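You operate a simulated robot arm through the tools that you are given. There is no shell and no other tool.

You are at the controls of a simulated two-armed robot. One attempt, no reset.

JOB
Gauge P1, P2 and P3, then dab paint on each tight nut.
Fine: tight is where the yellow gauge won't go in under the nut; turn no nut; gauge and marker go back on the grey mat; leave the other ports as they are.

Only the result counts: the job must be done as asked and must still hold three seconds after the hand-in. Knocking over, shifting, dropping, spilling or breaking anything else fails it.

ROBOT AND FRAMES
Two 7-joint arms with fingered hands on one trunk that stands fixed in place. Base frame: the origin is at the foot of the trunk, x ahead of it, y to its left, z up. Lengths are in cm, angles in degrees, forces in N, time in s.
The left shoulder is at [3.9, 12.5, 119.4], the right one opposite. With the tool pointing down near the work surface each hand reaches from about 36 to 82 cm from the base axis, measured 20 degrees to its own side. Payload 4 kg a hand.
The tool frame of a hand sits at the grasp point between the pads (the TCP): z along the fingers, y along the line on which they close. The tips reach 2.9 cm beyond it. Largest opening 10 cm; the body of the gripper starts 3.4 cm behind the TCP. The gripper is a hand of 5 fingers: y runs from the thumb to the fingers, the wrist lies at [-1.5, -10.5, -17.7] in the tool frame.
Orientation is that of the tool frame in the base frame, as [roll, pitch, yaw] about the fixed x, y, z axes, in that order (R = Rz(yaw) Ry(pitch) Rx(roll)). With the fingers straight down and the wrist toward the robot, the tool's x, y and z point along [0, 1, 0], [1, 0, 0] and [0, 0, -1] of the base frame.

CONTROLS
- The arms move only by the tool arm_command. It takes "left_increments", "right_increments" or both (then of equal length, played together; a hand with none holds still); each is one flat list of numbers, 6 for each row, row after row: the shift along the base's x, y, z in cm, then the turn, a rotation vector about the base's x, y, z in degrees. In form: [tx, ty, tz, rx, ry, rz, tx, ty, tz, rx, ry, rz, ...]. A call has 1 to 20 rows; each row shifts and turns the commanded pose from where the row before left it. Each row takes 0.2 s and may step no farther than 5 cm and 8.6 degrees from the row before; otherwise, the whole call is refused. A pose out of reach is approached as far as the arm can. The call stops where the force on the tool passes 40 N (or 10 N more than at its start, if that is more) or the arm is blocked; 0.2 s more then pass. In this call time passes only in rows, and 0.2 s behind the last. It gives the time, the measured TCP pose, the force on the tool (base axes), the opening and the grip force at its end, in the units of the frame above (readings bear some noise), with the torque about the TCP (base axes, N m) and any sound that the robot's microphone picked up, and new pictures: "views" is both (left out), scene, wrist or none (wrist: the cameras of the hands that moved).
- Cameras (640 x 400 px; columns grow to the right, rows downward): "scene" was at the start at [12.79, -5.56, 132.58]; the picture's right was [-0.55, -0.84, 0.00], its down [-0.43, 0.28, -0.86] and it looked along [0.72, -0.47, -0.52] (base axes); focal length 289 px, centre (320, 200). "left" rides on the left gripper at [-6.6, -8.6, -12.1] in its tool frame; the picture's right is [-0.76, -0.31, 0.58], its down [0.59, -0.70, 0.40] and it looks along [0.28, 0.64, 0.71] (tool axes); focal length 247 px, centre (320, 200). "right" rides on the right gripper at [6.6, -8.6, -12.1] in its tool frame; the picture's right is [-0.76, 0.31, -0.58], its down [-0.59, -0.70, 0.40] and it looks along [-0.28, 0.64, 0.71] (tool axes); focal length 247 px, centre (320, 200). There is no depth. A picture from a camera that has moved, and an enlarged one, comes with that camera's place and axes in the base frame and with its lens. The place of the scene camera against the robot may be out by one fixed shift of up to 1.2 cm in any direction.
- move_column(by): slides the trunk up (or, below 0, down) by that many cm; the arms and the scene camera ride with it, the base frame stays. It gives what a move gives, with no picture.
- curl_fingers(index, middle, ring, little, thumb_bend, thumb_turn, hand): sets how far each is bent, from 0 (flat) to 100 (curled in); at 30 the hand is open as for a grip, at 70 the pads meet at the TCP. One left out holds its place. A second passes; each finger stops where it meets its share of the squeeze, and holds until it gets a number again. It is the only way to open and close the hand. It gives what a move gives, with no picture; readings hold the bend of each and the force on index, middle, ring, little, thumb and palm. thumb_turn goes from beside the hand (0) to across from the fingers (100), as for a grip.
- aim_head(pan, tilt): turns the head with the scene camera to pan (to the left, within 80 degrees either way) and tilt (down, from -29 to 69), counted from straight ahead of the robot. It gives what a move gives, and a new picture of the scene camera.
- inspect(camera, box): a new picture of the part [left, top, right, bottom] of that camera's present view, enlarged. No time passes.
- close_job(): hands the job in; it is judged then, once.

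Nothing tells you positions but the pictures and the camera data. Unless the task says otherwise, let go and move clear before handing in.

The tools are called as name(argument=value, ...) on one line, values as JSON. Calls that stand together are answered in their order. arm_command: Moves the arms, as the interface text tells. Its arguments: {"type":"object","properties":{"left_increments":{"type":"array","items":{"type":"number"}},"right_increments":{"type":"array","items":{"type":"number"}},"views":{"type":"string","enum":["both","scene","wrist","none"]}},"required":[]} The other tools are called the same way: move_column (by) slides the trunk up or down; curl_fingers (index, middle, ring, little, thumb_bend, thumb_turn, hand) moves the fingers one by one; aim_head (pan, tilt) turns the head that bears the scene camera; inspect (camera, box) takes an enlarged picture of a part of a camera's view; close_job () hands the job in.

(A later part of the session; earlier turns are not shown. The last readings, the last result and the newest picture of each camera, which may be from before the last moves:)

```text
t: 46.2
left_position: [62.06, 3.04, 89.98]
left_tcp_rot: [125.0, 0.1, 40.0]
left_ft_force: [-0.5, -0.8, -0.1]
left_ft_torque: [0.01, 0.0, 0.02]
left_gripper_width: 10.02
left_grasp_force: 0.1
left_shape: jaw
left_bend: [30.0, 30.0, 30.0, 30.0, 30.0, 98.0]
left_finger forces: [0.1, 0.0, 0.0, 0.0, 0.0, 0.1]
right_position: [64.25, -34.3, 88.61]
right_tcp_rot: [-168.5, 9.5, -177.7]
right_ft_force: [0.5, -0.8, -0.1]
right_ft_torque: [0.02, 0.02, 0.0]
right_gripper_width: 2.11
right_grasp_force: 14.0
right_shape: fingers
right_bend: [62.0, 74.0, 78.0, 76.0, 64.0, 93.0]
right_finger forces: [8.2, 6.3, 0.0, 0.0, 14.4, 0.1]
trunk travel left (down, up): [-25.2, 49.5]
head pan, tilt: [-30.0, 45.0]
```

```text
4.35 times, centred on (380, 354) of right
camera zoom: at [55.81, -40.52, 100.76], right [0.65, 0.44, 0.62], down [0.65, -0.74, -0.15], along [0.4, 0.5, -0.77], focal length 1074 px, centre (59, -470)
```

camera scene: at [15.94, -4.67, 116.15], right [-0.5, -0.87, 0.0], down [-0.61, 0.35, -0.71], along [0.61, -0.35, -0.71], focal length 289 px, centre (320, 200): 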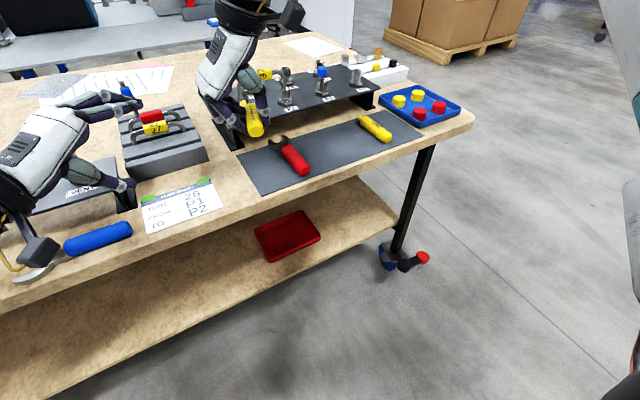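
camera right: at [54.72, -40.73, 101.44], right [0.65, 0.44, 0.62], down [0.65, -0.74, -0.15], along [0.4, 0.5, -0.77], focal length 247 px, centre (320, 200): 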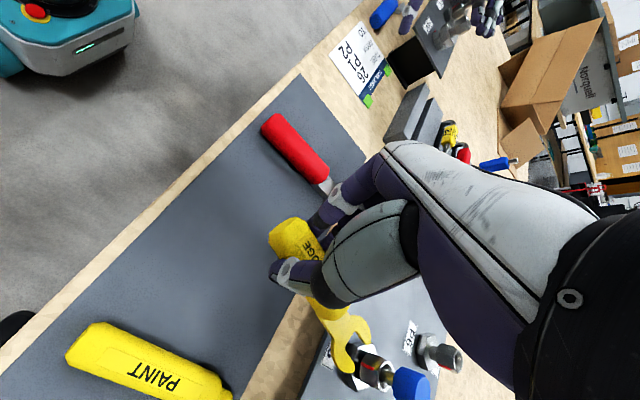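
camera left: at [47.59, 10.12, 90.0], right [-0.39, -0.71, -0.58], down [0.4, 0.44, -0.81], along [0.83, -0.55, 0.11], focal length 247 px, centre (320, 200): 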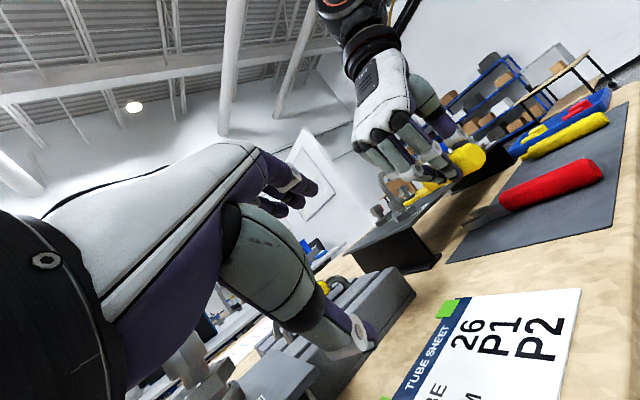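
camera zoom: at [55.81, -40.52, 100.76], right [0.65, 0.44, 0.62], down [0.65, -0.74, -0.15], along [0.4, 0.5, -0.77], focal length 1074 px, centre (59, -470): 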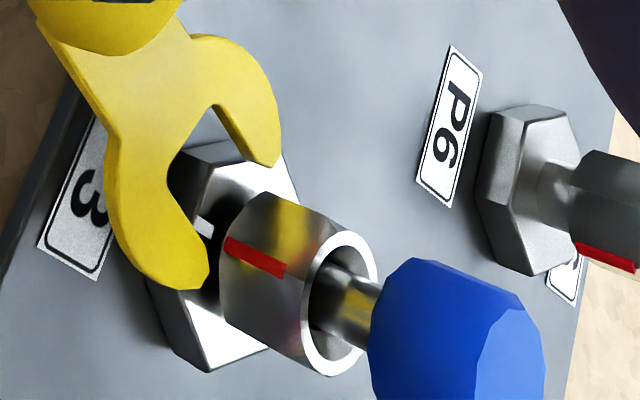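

The near prong has stopped dropping, so the fork is resting on P3's base. Now I'll push gently toward the nut and watch for resistance.

arm_command(right_increments=[0.2, -0.05, 0, 0, 0, 0, 0.2, -0.05, 0, 0, 0, 0], views="none")

arm_command(right_increments=[0.2, -0.05, 0, 0, 0, 0], views="none")

inspect(camera="left", box=[444, 152, 476, 172])

inspect(camera="right", box=[340, 308, 420, 400])

```text
t: 46.8
left_position: [62.14, 3.13, 90.04]
left_tcp_rot: [125.1, 0.1, 40.1]
left_ft_force: [-0.3, -0.1, 0.9]
left_ft_torque: [0.04, 0.0, -0.02]
left_gripper_width: 9.99
left_grasp_force: 0.1
left_shape: jaw
left_bend: [30.0, 30.0, 30.0, 30.0, 30.0, 98.0]
left_finger forces: [0.0, 0.0, 0.1, 0.0, 0.0, 0.1]
right_position: [64.75, -34.22, 88.64]
right_tcp_rot: [-168.4, 9.5, -177.7]
right_ft_force: [-0.1, -0.1, -0.2]
right_ft_torque: [-0.01, -0.02, -0.01]
right_gripper_width: 2.1
right_grasp_force: 15.0
right_shape: fingers
right_bend: [62.0, 74.0, 78.0, 76.0, 64.0, 93.0]
right_finger forces: [8.2, 6.3, 0.0, 0.0, 14.6, 0.0]
trunk travel left (down, up): [-25.2, 49.5]
head pan, tilt: [-30.0, 45.0]
```

```text
t: 47.2
left_position: [62.18, 3.11, 90.03]
left_tcp_rot: [125.0, 0.1, 40.0]
left_ft_force: [0.5, 0.3, -0.6]
left_ft_torque: [-0.01, 0.02, 0.06]
left_gripper_width: 10.01
left_grasp_force: 0.1
left_shape: jaw
left_bend: [30.0, 30.0, 30.0, 30.0, 30.0, 98.0]
left_finger forces: [0.1, 0.1, 0.0, 0.1, 0.0, 0.0]
right_position: [64.84, -34.23, 88.62]
right_tcp_rot: [-168.5, 9.3, -177.7]
right_ft_force: [-0.3, -0.5, -1.0]
right_ft_torque: [-0.02, 0.04, -0.03]
right_gripper_width: 2.1
right_grasp_force: 13.8
right_shape: fingers
right_bend: [62.0, 74.0, 78.0, 76.0, 64.0, 93.0]
right_finger forces: [8.5, 5.7, 0.0, 0.0, 14.5, 0.0]
trunk travel left (down, up): [-25.2, 49.5]
head pan, tilt: [-30.0, 45.0]
```

```text
16.00 times, centred on (460, 162) of left
camera zoom: at [47.58, 10.11, 90.03], right [-0.39, -0.71, -0.58], down [0.4, 0.44, -0.81], along [0.83, -0.55, 0.12], focal length 3952 px, centre (-1920, 808)
```

zoom: 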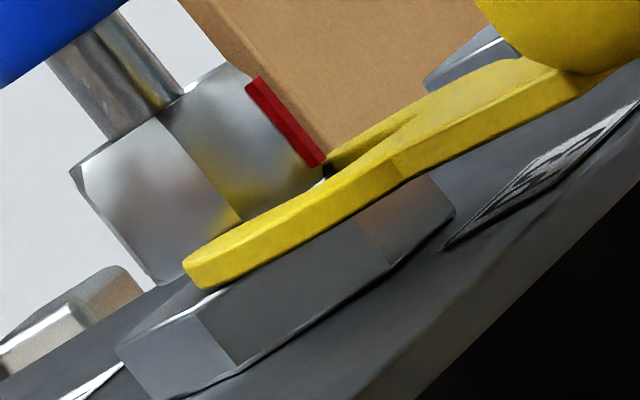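

```text
4.35 times, centred on (380, 354) of right
camera zoom: at [56.4, -40.61, 100.8], right [0.65, 0.44, 0.62], down [0.65, -0.74, -0.15], along [0.4, 0.5, -0.77], focal length 1074 px, centre (59, -470)
```

zoom: 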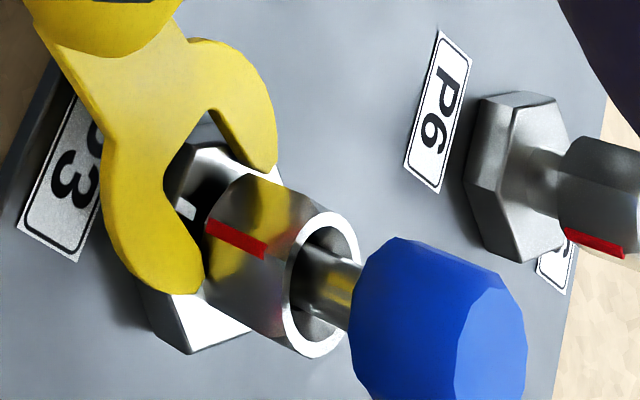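

The tips have reached the nut's flank. I'll push a little more to see whether the gauge enters or stalls.

arm_command(right_increments=[0.2, -0.05, 0, 0, 0, 0], views="none")

arm_command(right_increments=[0.2, -0.05, 0, 0, 0, 0], views="none")

inspect(camera="left", box=[444, 152, 476, 172])

inspect(camera="right", box=[340, 308, 420, 400])

```text
t: 47.6
left_position: [62.08, 3.14, 90.1]
left_tcp_rot: [125.0, 0.1, 40.0]
left_ft_force: [-0.6, 0.3, -0.7]
left_ft_torque: [-0.02, -0.02, -0.02]
left_gripper_width: 10.02
left_grasp_force: 0.0
left_shape: jaw
left_bend: [30.0, 30.0, 30.0, 30.0, 30.0, 98.0]
left_finger forces: [0.0, 0.0, 0.1, 0.1, 0.1, 0.1]
right_position: [65.0, -34.3, 88.57]
right_tcp_rot: [-168.5, 9.5, -177.7]
right_ft_force: [-4.3, 1.9, -0.6]
right_ft_torque: [0.07, 0.08, -0.09]
right_gripper_width: 2.11
right_grasp_force: 13.7
right_shape: fingers
right_bend: [61.0, 74.0, 78.0, 76.0, 64.0, 93.0]
right_finger forces: [8.6, 5.3, 0.0, 0.0, 13.8, 0.2]
trunk travel left (down, up): [-25.2, 49.5]
head pan, tilt: [-30.0, 45.0]
```

```text
t: 48.0
left_position: [62.04, 3.12, 90.07]
left_tcp_rot: [125.0, 0.1, 40.0]
left_ft_force: [-0.6, -0.4, 0.1]
left_ft_torque: [-0.02, -0.01, -0.01]
left_gripper_width: 9.98
left_grasp_force: 0.1
left_shape: jaw
left_bend: [30.0, 30.0, 30.0, 30.0, 30.0, 98.0]
left_finger forces: [0.1, 0.1, 0.1, 0.0, 0.0, 0.0]
right_position: [65.19, -34.39, 88.68]
right_tcp_rot: [-168.5, 9.5, -177.8]
right_ft_force: [-9.3, 4.1, -0.2]
right_ft_torque: [0.07, 0.23, -0.08]
right_gripper_width: 2.11
right_grasp_force: 13.9
right_shape: fingers
right_bend: [72.0, 74.0, 78.0, 76.0, 64.0, 92.0]
right_finger forces: [8.9, 5.1, 0.0, 0.0, 13.4, 0.0]
trunk travel left (down, up): [-25.2, 49.5]
head pan, tilt: [-30.0, 45.0]
```

```text
16.00 times, centred on (460, 162) of left
camera zoom: at [47.5, 10.14, 90.07], right [-0.39, -0.71, -0.58], down [0.4, 0.44, -0.81], along [0.83, -0.55, 0.12], focal length 3952 px, centre (-1920, 808)
```

zoom: 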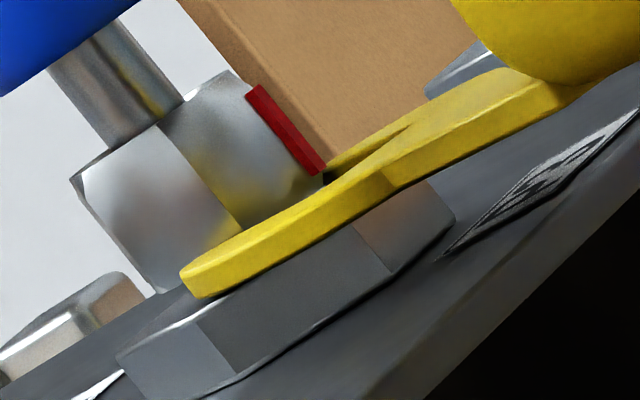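

```text
4.35 times, centred on (380, 354) of right
camera zoom: at [56.71, -40.59, 100.94], right [0.65, 0.44, 0.62], down [0.65, -0.74, -0.15], along [0.39, 0.5, -0.77], focal length 1074 px, centre (59, -470)
```

zoom: 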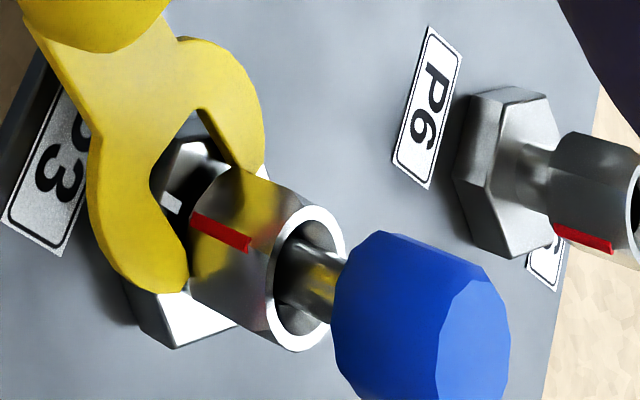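

The push met about 9 N and the gauge stalled and slipped back while resting on the base, so it won't go in. P3 is tight, while P1 and P2 are loose. I'll withdraw, raise, and take the gauge back to the mat.

arm_command(right_increments=[-0.4, 0.1, 0.03, 0, 0, 0, -0.5, 0.13, 0.05, 0, 0, 0, -0.6, 0.15, 0.1, 0, 0, 0, -0.7, 0.18, 0.2, 0, 0, 0, -0.8, 0.2, 0.3, 0, 0, 0, -1.0, 0.2, 0.5, 0, 0, 0, -1.0, 0.2, 1.0, 0, 0, 0, -1.0, 0.2, 2.0, 0, 0, 0], views="both")

```text
t: 49.8
left_position: [62.1, 2.98, 90.12]
left_tcp_rot: [125.1, 0.1, 40.0]
left_ft_force: [-0.3, 0.9, -0.1]
left_ft_torque: [0.01, -0.01, 0.0]
left_gripper_width: 9.98
left_grasp_force: 0.0
left_shape: jaw
left_bend: [30.0, 30.0, 30.0, 30.0, 30.0, 98.0]
left_finger forces: [0.1, 0.1, 0.1, 0.0, 0.0, 0.1]
right_position: [59.01, -33.06, 92.83]
right_tcp_rot: [-168.4, 9.4, -177.8]
right_ft_force: [-0.1, -0.5, -0.3]
right_ft_torque: [0.02, 0.02, -0.01]
right_gripper_width: 2.07
right_grasp_force: 15.8
right_shape: fingers
right_bend: [62.0, 74.0, 78.0, 76.0, 64.0, 93.0]
right_finger forces: [8.1, 6.1, 0.0, 0.0, 14.5, 0.0]
trunk travel left (down, up): [-25.2, 49.5]
head pan, tilt: [-30.0, 45.0]
camera scene: at [15.87, -4.69, 116.16], right [-0.5, -0.87, 0.0], down [-0.61, 0.35, -0.71], along [0.61, -0.35, -0.71], focal length 289 px, centre (320, 200)
camera right: at [50.61, -39.43, 104.98], right [0.65, 0.44, 0.62], down [0.65, -0.74, -0.15], along [0.4, 0.5, -0.77], focal length 247 px, centre (320, 200)
```

scene: 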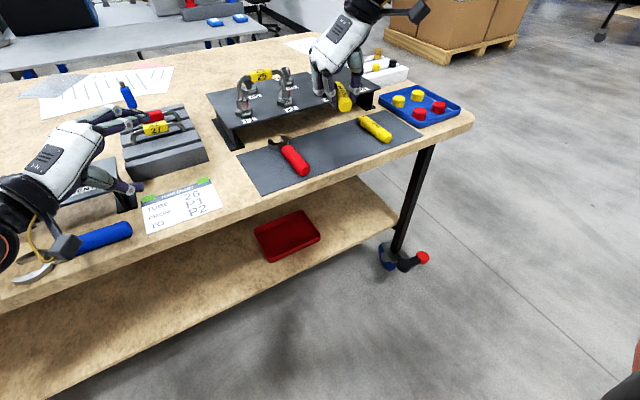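
right: 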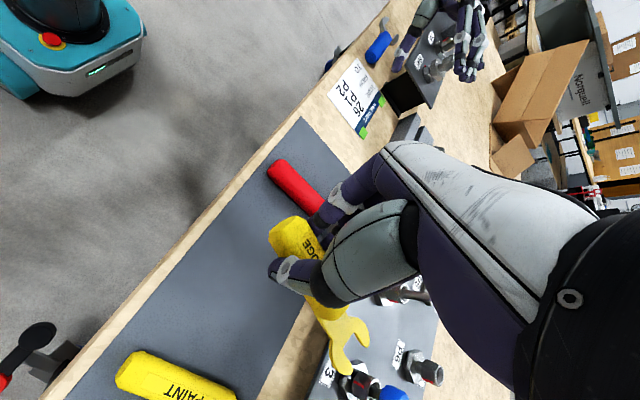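

I'll rotate the hand about the vertical so the gauge points straight along the mat again, then check its pose over the mat.

arm_command(right_increments=[0, -0.5, 0, 0, 0, 7, 0, -0.5, 0, 0, 0, 7], views="wrist")

inspect(camera="right", box=[250, 200, 410, 400])

inspect(camera="left", box=[440, 60, 560, 160])

```text
t: 50.4
left_position: [62.14, 3.08, 89.97]
left_tcp_rot: [125.1, 0.1, 40.1]
left_ft_force: [0.1, 0.3, 0.8]
left_ft_torque: [0.05, 0.02, 0.01]
left_gripper_width: 10.0
left_grasp_force: 0.0
left_shape: jaw
left_bend: [30.0, 30.0, 30.0, 30.0, 30.0, 98.0]
left_finger forces: [0.1, 0.0, 0.1, 0.0, 0.0, 0.0]
right_position: [59.2, -34.12, 92.77]
right_tcp_rot: [-168.5, 9.5, -163.7]
right_ft_force: [-0.7, 0.1, -0.9]
right_ft_torque: [-0.01, 0.01, -0.03]
right_gripper_width: 2.07
right_grasp_force: 13.9
right_shape: fingers
right_bend: [62.0, 74.0, 78.0, 76.0, 64.0, 93.0]
right_finger forces: [8.3, 6.2, 0.0, 0.1, 14.4, 0.0]
trunk travel left (down, up): [-25.2, 49.5]
head pan, tilt: [-30.0, 45.0]
camera right: at [52.53, -42.26, 104.91], right [0.52, 0.59, 0.62], down [0.81, -0.56, -0.15], along [0.26, 0.58, -0.77], focal length 247 px, centre (320, 200)
```

right: 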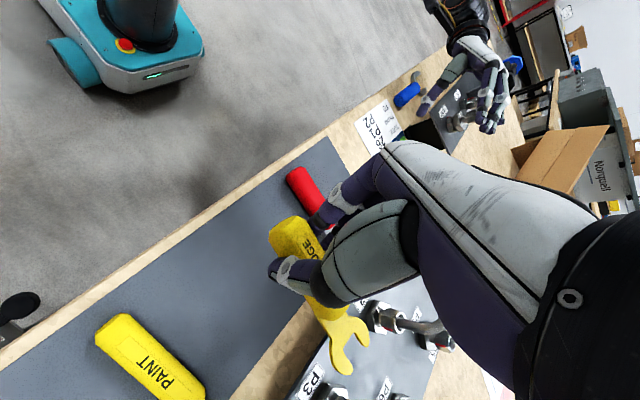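

```text
2.00 times, centred on (330, 300) of right
camera zoom: at [52.53, -42.26, 104.91], right [0.52, 0.59, 0.62], down [0.81, -0.56, -0.15], along [0.26, 0.58, -0.77], focal length 494 px, centre (300, 0)
```

zoom: 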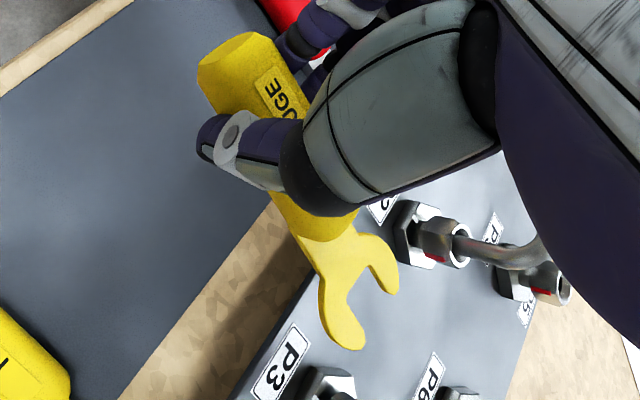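

```text
4.00 times, centred on (500, 110) of left
camera zoom: at [47.59, 10.11, 90.02], right [-0.39, -0.71, -0.58], down [0.4, 0.44, -0.81], along [0.83, -0.55, 0.12], focal length 988 px, centre (-400, 560)
```

zoom: 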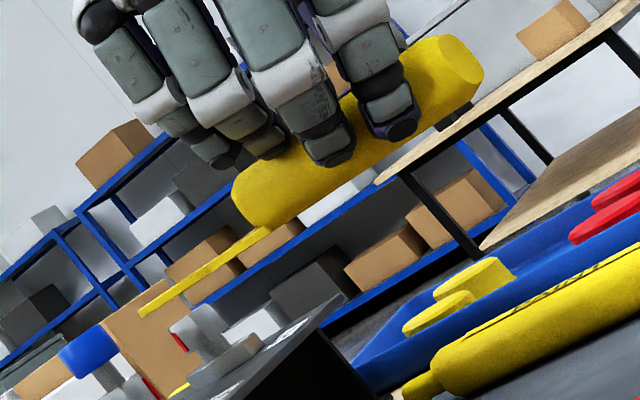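

The gauge is level with yaw about -4°, above its original spot. I'll lower it toward the mat, stopping a few millimetres above.

arm_command(right_increments=[-0.2, 0.15, -2.5, 0, 0, 0, -0.2, 0.15, -2.5, 0, 0, 0, 0, 0, -2.5, 0, 0, 0, 0, 0, -2.0, 0, 0, 0, 0, 0, -1.2, 0, 0, 0], views="wrist")

inspect(camera="left", box=[440, 110, 560, 200])

inspect(camera="scene", box=[300, 70, 400, 150])

```text
t: 51.6
left_position: [62.26, 3.05, 90.11]
left_tcp_rot: [125.2, 0.2, 39.9]
left_ft_force: [0.7, -0.3, 0.3]
left_ft_torque: [0.0, 0.0, 0.0]
left_gripper_width: 10.01
left_grasp_force: 0.0
left_shape: jaw
left_bend: [30.0, 30.0, 30.0, 30.0, 30.0, 98.0]
left_finger forces: [0.0, 0.1, 0.0, 0.1, 0.1, 0.0]
right_position: [58.78, -33.99, 82.05]
right_tcp_rot: [-168.5, 9.5, -163.9]
right_ft_force: [0.6, 0.2, -0.2]
right_ft_torque: [0.02, 0.03, 0.0]
right_gripper_width: 2.08
right_grasp_force: 14.6
right_shape: fingers
right_bend: [62.0, 74.0, 78.0, 76.0, 64.0, 93.0]
right_finger forces: [8.3, 6.2, 0.0, 0.1, 14.4, 0.1]
trunk travel left (down, up): [-25.2, 49.5]
head pan, tilt: [-30.0, 45.0]
camera right: at [52.1, -42.22, 94.24], right [0.52, 0.58, 0.62], down [0.81, -0.56, -0.15], along [0.26, 0.58, -0.77], focal length 247 px, centre (320, 200)
```

right: 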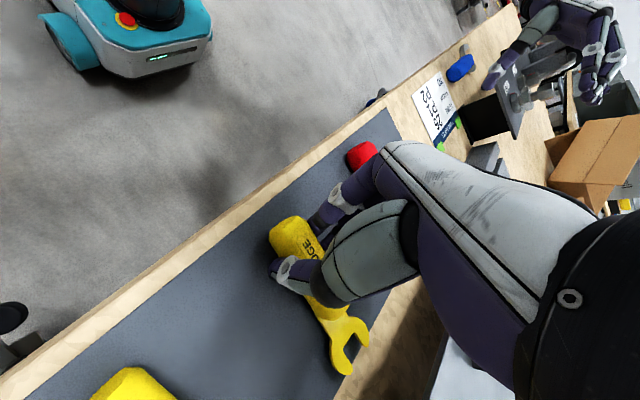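

```text
4.44 times, centred on (500, 155) of left
camera zoom: at [47.59, 10.11, 90.03], right [-0.39, -0.71, -0.58], down [0.4, 0.44, -0.81], along [0.83, -0.55, 0.12], focal length 1098 px, centre (-480, 400)
```

zoom: 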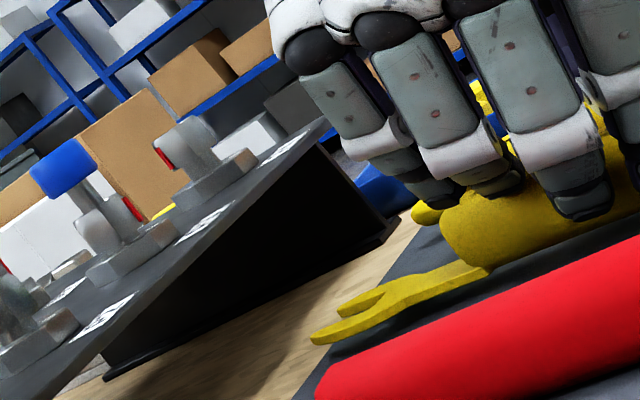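

```text
5.00 times, centred on (350, 110) of scene
camera zoom: at [15.93, -4.7, 116.15], right [-0.5, -0.87, 0.0], down [-0.61, 0.35, -0.71], along [0.61, -0.35, -0.71], focal length 1445 px, centre (170, 650)
```

zoom: 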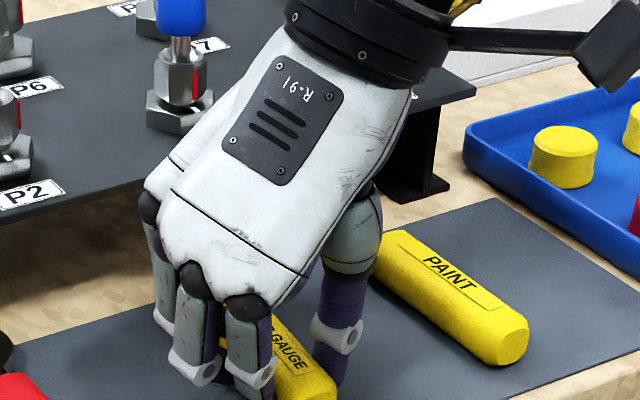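

The fork tips are close to the mat's rear edge, so I'll move back 9 mm to sit fully on the mat, then lower until it touches.

arm_command(right_increments=[-0.45, 0, 0, 0, 0, 0, -0.45, 0, -0.25, 0, 0, 0], views="none")

arm_command(right_increments=[0, 0, -0.15, 0, 0, 0], views="none")

arm_command(right_increments=[0, 0, -0.15, 0, 0, 0], views="wrist")

inspect(camera="left", box=[440, 110, 560, 200])

```text
t: 52.2
left_position: [62.14, 3.02, 90.0]
left_tcp_rot: [125.0, 0.1, 40.0]
left_ft_force: [-0.1, -0.4, 0.3]
left_ft_torque: [0.01, 0.01, 0.0]
left_gripper_width: 9.99
left_grasp_force: 0.1
left_shape: jaw
left_bend: [30.0, 30.0, 30.0, 30.0, 30.0, 98.0]
left_finger forces: [0.1, 0.0, 0.0, 0.1, 0.2, 0.0]
right_position: [57.96, -33.99, 81.86]
right_tcp_rot: [-168.4, 9.5, -163.8]
right_ft_force: [0.0, 0.4, -1.6]
right_ft_torque: [0.0, 0.01, 0.03]
right_gripper_width: 2.1
right_grasp_force: 14.9
right_shape: fingers
right_bend: [62.0, 74.0, 78.0, 76.0, 64.0, 93.0]
right_finger forces: [8.3, 6.1, 0.0, 0.0, 14.4, 0.0]
trunk travel left (down, up): [-25.2, 49.5]
head pan, tilt: [-30.0, 45.0]
```

```text
t: 52.6
left_position: [62.22, 3.03, 90.06]
left_tcp_rot: [125.0, 0.0, 40.1]
left_ft_force: [0.3, 0.4, -0.5]
left_ft_torque: [0.04, 0.01, 0.01]
left_gripper_width: 9.98
left_grasp_force: 0.1
left_shape: jaw
left_bend: [30.0, 30.0, 30.0, 30.0, 30.0, 98.0]
left_finger forces: [0.1, 0.0, 0.1, 0.1, 0.0, 0.0]
right_position: [57.89, -33.83, 81.67]
right_tcp_rot: [-168.4, 9.6, -163.8]
right_ft_force: [-0.7, 0.1, -1.1]
right_ft_torque: [-0.01, -0.01, -0.03]
right_gripper_width: 2.09
right_grasp_force: 14.4
right_shape: fingers
right_bend: [62.0, 74.0, 78.0, 76.0, 64.0, 93.0]
right_finger forces: [8.2, 6.1, 0.0, 0.0, 14.3, 0.1]
trunk travel left (down, up): [-25.2, 49.5]
head pan, tilt: [-30.0, 45.0]
```

```text
t: 53.0
left_position: [62.08, 3.2, 90.05]
left_tcp_rot: [124.9, 0.1, 40.0]
left_ft_force: [0.2, 0.5, 0.2]
left_ft_torque: [0.03, 0.02, -0.04]
left_gripper_width: 9.99
left_grasp_force: 0.0
left_shape: jaw
left_bend: [30.0, 30.0, 30.0, 30.0, 30.0, 98.0]
left_finger forces: [0.0, 0.0, 0.0, 0.1, 0.1, 0.0]
right_position: [57.97, -33.77, 81.54]
right_tcp_rot: [-168.5, 9.4, -163.9]
right_ft_force: [0.7, 0.1, 0.8]
right_ft_torque: [-0.02, 0.03, 0.0]
right_gripper_width: 2.12
right_grasp_force: 14.4
right_shape: fingers
right_bend: [62.0, 74.0, 78.0, 76.0, 64.0, 93.0]
right_finger forces: [8.4, 5.9, 0.0, 0.1, 14.4, 0.0]
trunk travel left (down, up): [-25.2, 49.5]
head pan, tilt: [-30.0, 45.0]
camera right: at [51.24, -41.99, 93.8], right [0.52, 0.59, 0.62], down [0.81, -0.56, -0.15], along [0.26, 0.58, -0.77], focal length 247 px, centre (320, 200)
```

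right: 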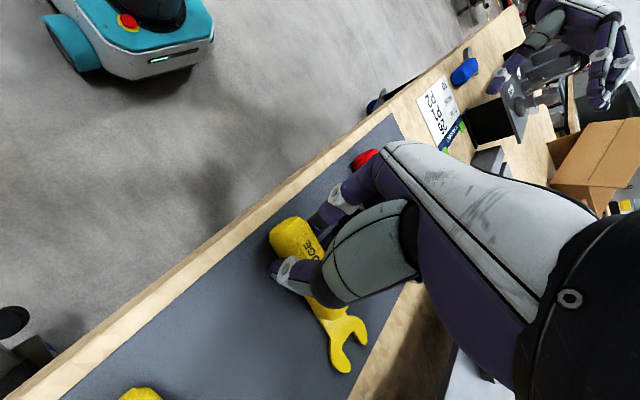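

```text
4.44 times, centred on (500, 155) of left
camera zoom: at [47.57, 10.12, 90.04], right [-0.39, -0.71, -0.58], down [0.4, 0.44, -0.81], along [0.83, -0.55, 0.12], focal length 1098 px, centre (-480, 400)
```

zoom: 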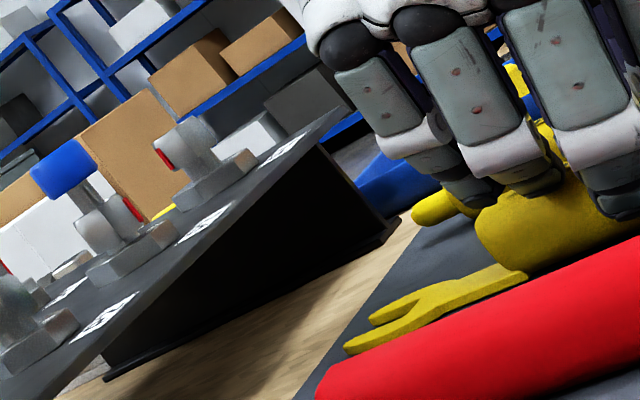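

The fork is now within the mat and about a millimetre above it. One more small step down, then I'll open the hand gradually.

arm_command(right_increments=[0, 0, -0.12, 0, 0, 0], views="none")

curl_fingers(hand="right", index=60, middle=60, ring=55, little=55, thumb_bend=58)

inspect(camera="right", box=[250, 200, 410, 400])

inspect(camera="left", box=[440, 110, 560, 200])

```text
t: 53.4
left_position: [62.16, 3.13, 90.05]
left_tcp_rot: [125.0, 0.0, 40.2]
left_ft_force: [-0.3, 0.4, 0.2]
left_ft_torque: [-0.02, -0.03, -0.01]
left_gripper_width: 10.0
left_grasp_force: 0.1
left_shape: jaw
left_bend: [30.0, 30.0, 30.0, 30.0, 30.0, 98.0]
left_finger forces: [0.1, 0.0, 0.0, 0.0, 0.1, 0.0]
right_position: [57.9, -33.73, 81.55]
right_tcp_rot: [-168.3, 9.5, -163.8]
right_ft_force: [1.1, -0.2, 3.0]
right_ft_torque: [-0.1, 0.03, -0.02]
right_gripper_width: 2.09
right_grasp_force: 14.1
right_shape: fingers
right_bend: [62.0, 74.0, 78.0, 76.0, 64.0, 93.0]
right_finger forces: [8.4, 5.4, 0.1, 0.0, 14.6, 0.0]
trunk travel left (down, up): [-25.2, 49.5]
head pan, tilt: [-30.0, 45.0]
```

```text
t: 54.4
left_position: [62.14, 3.05, 90.07]
left_tcp_rot: [125.0, 0.0, 40.0]
left_ft_force: [-0.9, 0.6, 0.4]
left_ft_torque: [-0.02, -0.03, 0.01]
left_gripper_width: 10.02
left_grasp_force: 0.1
left_shape: jaw
left_bend: [30.0, 30.0, 30.0, 30.0, 30.0, 98.0]
left_finger forces: [0.1, 0.0, 0.0, 0.0, 0.1, 0.1]
right_position: [57.82, -33.75, 81.58]
right_tcp_rot: [-168.4, 9.5, -163.8]
right_ft_force: [0.1, -2.4, 6.8]
right_ft_torque: [0.04, 0.02, -0.02]
right_gripper_width: 2.59
right_grasp_force: 3.7
right_shape: fingers
right_bend: [62.0, 62.0, 55.0, 55.0, 57.0, 97.0]
right_finger forces: [5.7, 1.5, 0.1, 0.1, 0.7, 0.1]
trunk travel left (down, up): [-25.2, 49.5]
head pan, tilt: [-30.0, 45.0]
```

```text
2.00 times, centred on (330, 300) of right
camera zoom: at [51.2, -41.94, 93.76], right [0.52, 0.59, 0.62], down [0.81, -0.56, -0.15], along [0.26, 0.58, -0.77], focal length 494 px, centre (300, 0)
```

zoom: 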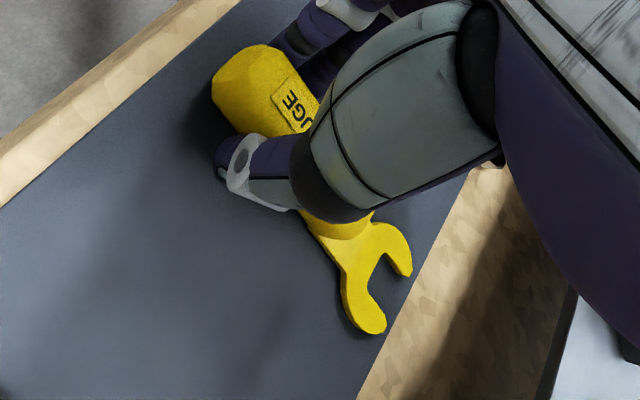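

```text
4.44 times, centred on (500, 155) of left
camera zoom: at [47.54, 10.12, 90.06], right [-0.39, -0.71, -0.58], down [0.4, 0.44, -0.81], along [0.83, -0.55, 0.12], focal length 1098 px, centre (-480, 400)
```

zoom: 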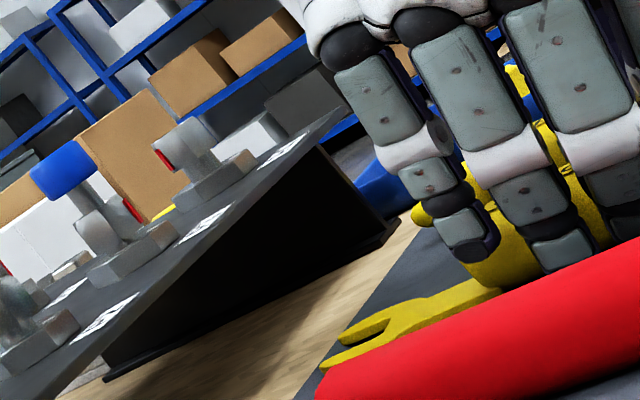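

The gauge is resting on the mat within its edges. I'll raise slightly so the fingertips don't press the mat, and open fully.

arm_command(right_increments=[0, 0, 0.25, 0, 0, 0], views="none")

curl_fingers(hand="right", index=45, middle=45, ring=45, little=45, thumb_bend=45)

inspect(camera="right", box=[230, 180, 430, 400])

```text
t: 54.8
left_position: [62.1, 3.03, 90.11]
left_tcp_rot: [125.0, 0.1, 40.1]
left_ft_force: [0.6, 0.4, 0.2]
left_ft_torque: [-0.04, 0.0, -0.01]
left_gripper_width: 9.98
left_grasp_force: 0.1
left_shape: jaw
left_bend: [30.0, 30.0, 30.0, 30.0, 30.0, 98.0]
left_finger forces: [0.0, 0.0, 0.1, 0.0, 0.1, 0.0]
right_position: [57.82, -33.69, 81.71]
right_tcp_rot: [-168.4, 9.5, -163.7]
right_ft_force: [0.1, -1.3, 1.3]
right_ft_torque: [0.0, 0.01, 0.03]
right_gripper_width: 2.78
right_grasp_force: 1.1
right_shape: fingers
right_bend: [61.0, 61.0, 55.0, 55.0, 57.0, 97.0]
right_finger forces: [1.0, 0.6, 0.0, 0.1, 0.2, 0.1]
trunk travel left (down, up): [-25.2, 49.5]
head pan, tilt: [-30.0, 45.0]
```

```text
t: 55.8
left_position: [62.1, 3.11, 90.2]
left_tcp_rot: [125.1, 0.1, 40.0]
left_ft_force: [-0.9, 0.9, -0.3]
left_ft_torque: [0.01, -0.02, 0.01]
left_gripper_width: 9.99
left_grasp_force: 0.0
left_shape: jaw
left_bend: [30.0, 30.0, 30.0, 30.0, 30.0, 98.0]
left_finger forces: [0.0, 0.0, 0.0, 0.0, 0.0, 0.0]
right_position: [57.97, -33.62, 81.78]
right_tcp_rot: [-168.3, 9.7, -163.8]
right_ft_force: [2.3, -5.7, 18.0]
right_ft_torque: [0.27, 0.05, -0.05]
right_gripper_width: 5.44
right_grasp_force: 9.1
right_shape: fingers
right_bend: [50.0, 49.0, 45.0, 45.0, 45.0, 97.0]
right_finger forces: [13.4, 5.3, 0.0, 0.0, 0.0, 0.0]
trunk travel left (down, up): [-25.2, 49.5]
head pan, tilt: [-30.0, 45.0]
```

```text
1.82 times, centred on (330, 290) of right
camera zoom: at [51.18, -41.91, 94.06], right [0.52, 0.58, 0.62], down [0.81, -0.56, -0.15], along [0.27, 0.58, -0.77], focal length 449 px, centre (302, 36)
```

zoom: 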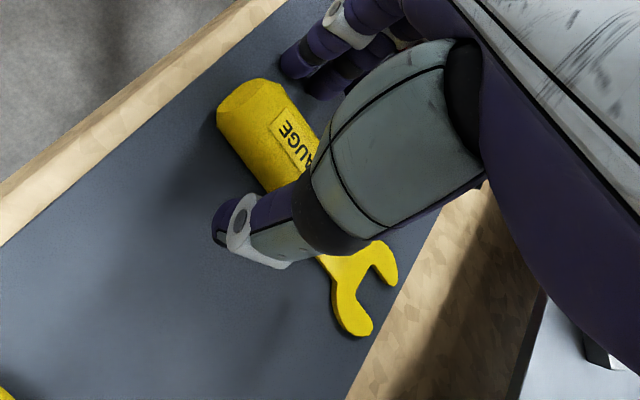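

The fingertips are pressing on the mat as they open, so I'll raise the hand straight up; the handle is free between thumb and fingers.

arm_command(right_increments=[0, 0, 0.5, 0, 0, 0, 0, 0, 0.7, 0, 0, 0], views="none")

curl_fingers(hand="right", index=30, middle=30, ring=30, little=30, thumb_bend=30, thumb_turn=98)

arm_command(right_increments=[0, 0, 1.5, 0, 0, 0, 0, 0, 2.5, 0, 0, 0, 0, 0, 3, 0, 0, 0], views="both")

```text
t: 56.4
left_position: [62.17, 3.03, 89.98]
left_tcp_rot: [125.1, 0.0, 40.1]
left_ft_force: [-0.1, -0.2, -1.0]
left_ft_torque: [0.02, 0.05, 0.01]
left_gripper_width: 9.97
left_grasp_force: 0.0
left_shape: jaw
left_bend: [30.0, 30.0, 30.0, 30.0, 30.0, 98.0]
left_finger forces: [0.0, 0.0, 0.0, 0.1, 0.0, 0.0]
right_position: [57.91, -33.75, 82.53]
right_tcp_rot: [-168.5, 9.2, -163.8]
right_ft_force: [0.5, 0.7, 0.1]
right_ft_torque: [0.01, 0.02, -0.01]
right_gripper_width: 6.2
right_grasp_force: 0.1
right_shape: fingers
right_bend: [45.0, 45.0, 45.0, 45.0, 45.0, 97.0]
right_finger forces: [0.0, 0.0, 0.1, 0.0, 0.1, 0.0]
trunk travel left (down, up): [-25.2, 49.5]
head pan, tilt: [-30.0, 45.0]
```

```text
t: 57.4
left_position: [62.28, 3.04, 90.05]
left_tcp_rot: [125.0, 0.1, 40.0]
left_ft_force: [-0.1, -0.5, 0.5]
left_ft_torque: [0.0, 0.03, 0.05]
left_gripper_width: 10.01
left_grasp_force: 0.2
left_shape: jaw
left_bend: [30.0, 30.0, 30.0, 30.0, 30.0, 98.0]
left_finger forces: [0.0, 0.1, 0.0, 0.0, 0.0, 0.0]
right_position: [57.93, -33.71, 82.76]
right_tcp_rot: [-168.4, 9.4, -163.8]
right_ft_force: [-0.3, 0.9, -0.6]
right_ft_torque: [0.01, -0.01, -0.02]
right_gripper_width: 9.84
right_grasp_force: 0.0
right_shape: fingers
right_bend: [30.0, 30.0, 30.0, 30.0, 30.0, 96.0]
right_finger forces: [0.0, 0.0, 0.1, 0.0, 0.0, 0.0]
trunk travel left (down, up): [-25.2, 49.5]
head pan, tilt: [-30.0, 45.0]
```

```text
t: 58.2
left_position: [62.11, 3.21, 90.02]
left_tcp_rot: [124.9, 0.1, 39.9]
left_ft_force: [0.2, -0.6, -0.1]
left_ft_torque: [-0.02, 0.01, 0.0]
left_gripper_width: 9.98
left_grasp_force: 0.0
left_shape: jaw
left_bend: [30.0, 30.0, 30.0, 30.0, 30.0, 98.0]
left_finger forces: [0.0, 0.1, 0.0, 0.0, 0.1, 0.0]
right_position: [58.07, -33.99, 89.96]
right_tcp_rot: [-168.3, 9.6, -163.6]
right_ft_force: [0.5, -0.6, -0.1]
right_ft_torque: [0.02, 0.01, 0.02]
right_gripper_width: 9.89
right_grasp_force: 0.0
right_shape: fingers
right_bend: [30.0, 30.0, 30.0, 30.0, 30.0, 96.0]
right_finger forces: [0.1, 0.1, 0.1, 0.1, 0.0, 0.1]
trunk travel left (down, up): [-25.2, 49.5]
head pan, tilt: [-30.0, 45.0]
camera scene: at [15.88, -4.68, 116.16], right [-0.5, -0.87, 0.0], down [-0.61, 0.35, -0.71], along [0.61, -0.35, -0.71], focal length 289 px, centre (320, 200)
camera right: at [51.33, -42.17, 102.2], right [0.52, 0.59, 0.62], down [0.81, -0.56, -0.15], along [0.26, 0.58, -0.77], focal length 247 px, centre (320, 200)
```

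scene: 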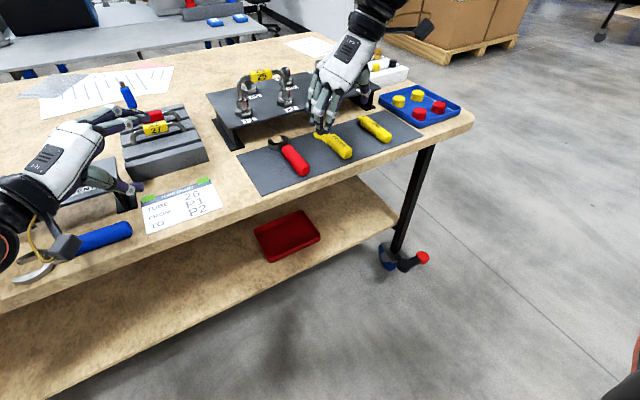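
right: 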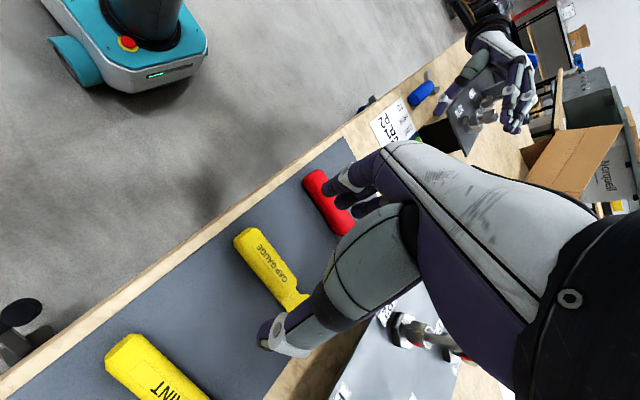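

The gauge is lying upright on the mat. Next is the paint marker; I'll restore the hand's straight-down grasp orientation and move above it.

arm_command(right_increments=[0, -2, 1, 0, 0, -7, 0, -2, 1, 0, 0, -7, 0.5, -2, 0, 5.4, -2.45, 0.6, 0.5, -2, 0, 5.4, -2.45, 0.6], views="both")

inspect(camera="right", box=[140, 200, 340, 400])

inspect(camera="scene", box=[300, 90, 420, 180])

```text
t: 59.2
left_position: [62.11, 3.01, 90.01]
left_tcp_rot: [125.1, 0.1, 40.1]
left_ft_force: [-0.3, -0.6, 0.6]
left_ft_torque: [0.02, 0.05, -0.03]
left_gripper_width: 10.02
left_grasp_force: 0.0
left_shape: jaw
left_bend: [30.0, 30.0, 30.0, 30.0, 30.0, 98.0]
left_finger forces: [0.0, 0.0, 0.0, 0.0, 0.0, 0.0]
right_position: [59.09, -41.98, 92.08]
right_tcp_rot: [-179.4, 14.8, -178.9]
right_ft_force: [-0.5, 0.6, 0.1]
right_ft_torque: [0.0, -0.04, 0.01]
right_gripper_width: 9.89
right_grasp_force: 0.0
right_shape: fingers
right_bend: [30.0, 30.0, 30.0, 30.0, 30.0, 96.0]
right_finger forces: [0.0, 0.0, 0.0, 0.1, 0.0, 0.0]
trunk travel left (down, up): [-25.2, 49.5]
head pan, tilt: [-30.0, 45.0]
camera scene: at [15.92, -4.76, 116.15], right [-0.5, -0.87, 0.0], down [-0.61, 0.35, -0.71], along [0.61, -0.35, -0.71], focal length 289 px, centre (320, 200)
camera right: at [49.78, -50.5, 102.08], right [0.58, 0.32, 0.75], down [0.68, -0.69, -0.23], along [0.45, 0.64, -0.62], focal length 247 px, centre (320, 200)
```

scene: 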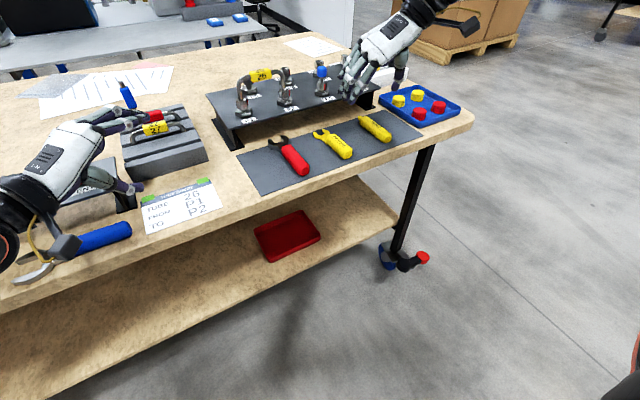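
right: 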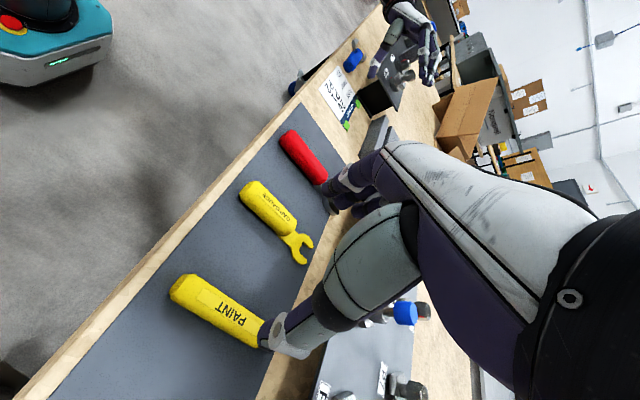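

```text
2.00 times, centred on (240, 300) of right
camera zoom: at [49.78, -50.5, 102.08], right [0.58, 0.32, 0.75], down [0.68, -0.69, -0.23], along [0.45, 0.64, -0.62], focal length 494 px, centre (480, 0)
```

zoom: 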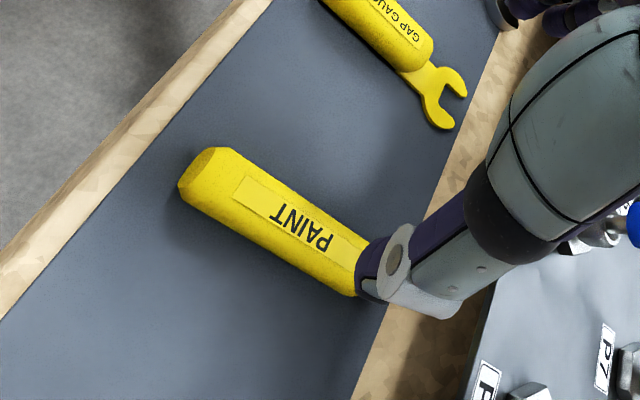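

```text
4.44 times, centred on (360, 135) of scene
camera zoom: at [15.92, -4.76, 116.15], right [-0.5, -0.87, 0.0], down [-0.61, 0.35, -0.71], along [0.61, -0.35, -0.71], focal length 1284 px, centre (142, 489)
```

zoom: 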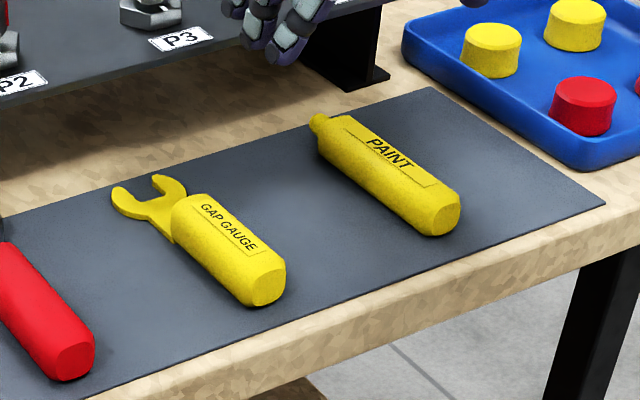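

The gauge is well on the mat. The marker lies along x at y≈-46.2, with its body from x≈57 to 66.4 and tip at ≈68. I'll move over it and descend partway to test reach.

arm_command(right_increments=[0.2, -2.1, -1, 0, 0, 0, 0.2, -2.1, -1, 0, 0, 0, 0, 0, -2, 0, 0, 0, 0, 0, -2, 0, 0, 0], views="wrist")

inspect(camera="scene", box=[310, 70, 430, 160])

```text
t: 60.2
left_position: [62.22, 3.0, 89.99]
left_tcp_rot: [125.2, 0.0, 40.0]
left_ft_force: [-0.2, -0.2, -0.6]
left_ft_torque: [0.0, 0.02, 0.0]
left_gripper_width: 9.98
left_grasp_force: 0.1
left_shape: jaw
left_bend: [30.0, 30.0, 30.0, 30.0, 30.0, 98.0]
left_finger forces: [0.1, 0.0, 0.0, 0.1, 0.1, 0.0]
right_position: [59.38, -45.95, 85.66]
right_tcp_rot: [-179.3, 14.8, -178.9]
right_ft_force: [0.3, 0.7, 0.1]
right_ft_torque: [-0.01, 0.02, 0.0]
right_gripper_width: 9.87
right_grasp_force: 0.0
right_shape: fingers
right_bend: [30.0, 30.0, 30.0, 30.0, 30.0, 96.0]
right_finger forces: [0.1, 0.0, 0.1, 0.0, 0.0, 0.0]
trunk travel left (down, up): [-25.2, 49.5]
head pan, tilt: [-30.0, 45.0]
camera right: at [50.08, -54.6, 95.76], right [0.58, 0.33, 0.75], down [0.68, -0.69, -0.23], along [0.44, 0.64, -0.62], focal length 247 px, centre (320, 200)
```

right: 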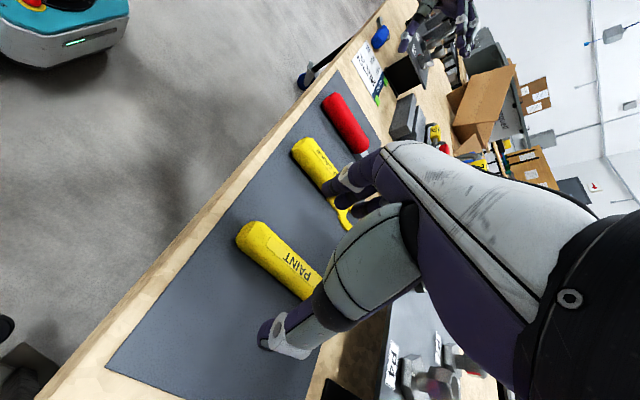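

```text
4.44 times, centred on (370, 115) of scene
camera zoom: at [15.92, -4.72, 116.15], right [-0.5, -0.87, 0.0], down [-0.61, 0.35, -0.71], along [0.61, -0.35, -0.71], focal length 1284 px, centre (98, 578)
```

zoom: 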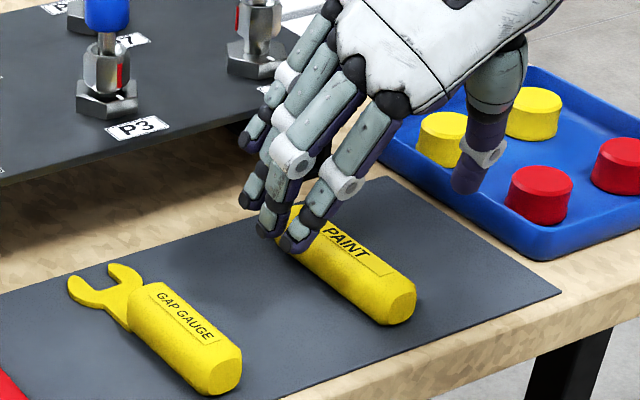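

Reach is fine here. I'll shift back 1.2 cm to grip the middle of the body and lower to grip height.

arm_command(right_increments=[-0.6, -0.1, -0.9, 0, 0, 0, -0.6, -0.1, -1.0, 0, 0, 0, 0, 0, -0.9, 0, 0, 0, 0, 0, -0.8, 0, 0, 0], views="wrist")

inspect(camera="scene", box=[330, 80, 430, 160])

inspect(camera="left", box=[460, 80, 580, 180])

```text
t: 61.2
left_position: [62.21, 3.1, 90.18]
left_tcp_rot: [125.1, 0.1, 40.0]
left_ft_force: [0.4, 0.3, -0.1]
left_ft_torque: [-0.01, 0.0, -0.01]
left_gripper_width: 9.97
left_grasp_force: 0.0
left_shape: jaw
left_bend: [30.0, 30.0, 30.0, 30.0, 30.0, 98.0]
left_finger forces: [0.0, 0.1, 0.1, 0.0, 0.0, 0.0]
right_position: [58.43, -46.11, 82.34]
right_tcp_rot: [-179.4, 14.7, -178.9]
right_ft_force: [-0.1, -0.2, -0.2]
right_ft_torque: [-0.01, -0.01, -0.01]
right_gripper_width: 9.88
right_grasp_force: 0.2
right_shape: fingers
right_bend: [30.0, 30.0, 30.0, 30.0, 30.0, 96.0]
right_finger forces: [0.0, 0.1, 0.0, 0.0, 0.1, 0.1]
trunk travel left (down, up): [-25.2, 49.5]
head pan, tilt: [-30.0, 45.0]
camera right: at [49.12, -54.79, 92.38], right [0.58, 0.32, 0.75], down [0.68, -0.69, -0.23], along [0.44, 0.64, -0.62], focal length 247 px, centre (320, 200)
```

right: 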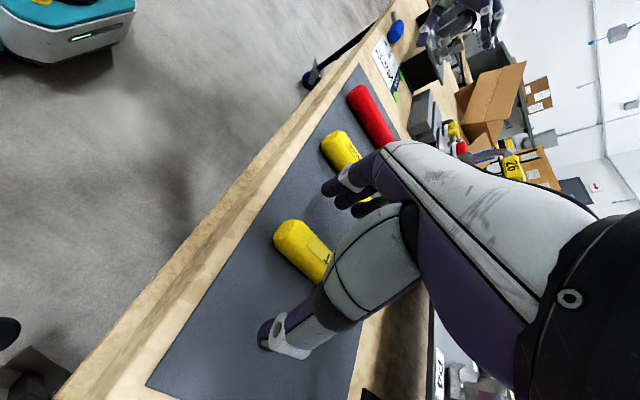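

```text
5.00 times, centred on (380, 120) of scene
camera zoom: at [15.91, -4.71, 116.15], right [-0.5, -0.87, 0.0], down [-0.61, 0.35, -0.71], along [0.61, -0.35, -0.71], focal length 1445 px, centre (20, 600)
```

zoom: 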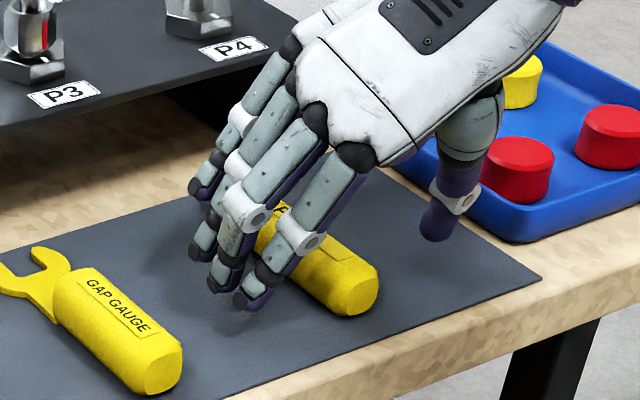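

```text
4.00 times, centred on (520, 130) of left
camera zoom: at [47.59, 10.1, 90.03], right [-0.39, -0.71, -0.58], down [0.4, 0.44, -0.81], along [0.83, -0.55, 0.12], focal length 988 px, centre (-480, 480)
```

zoom: 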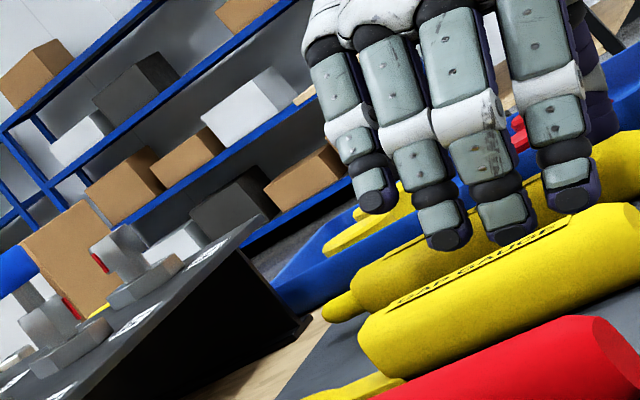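

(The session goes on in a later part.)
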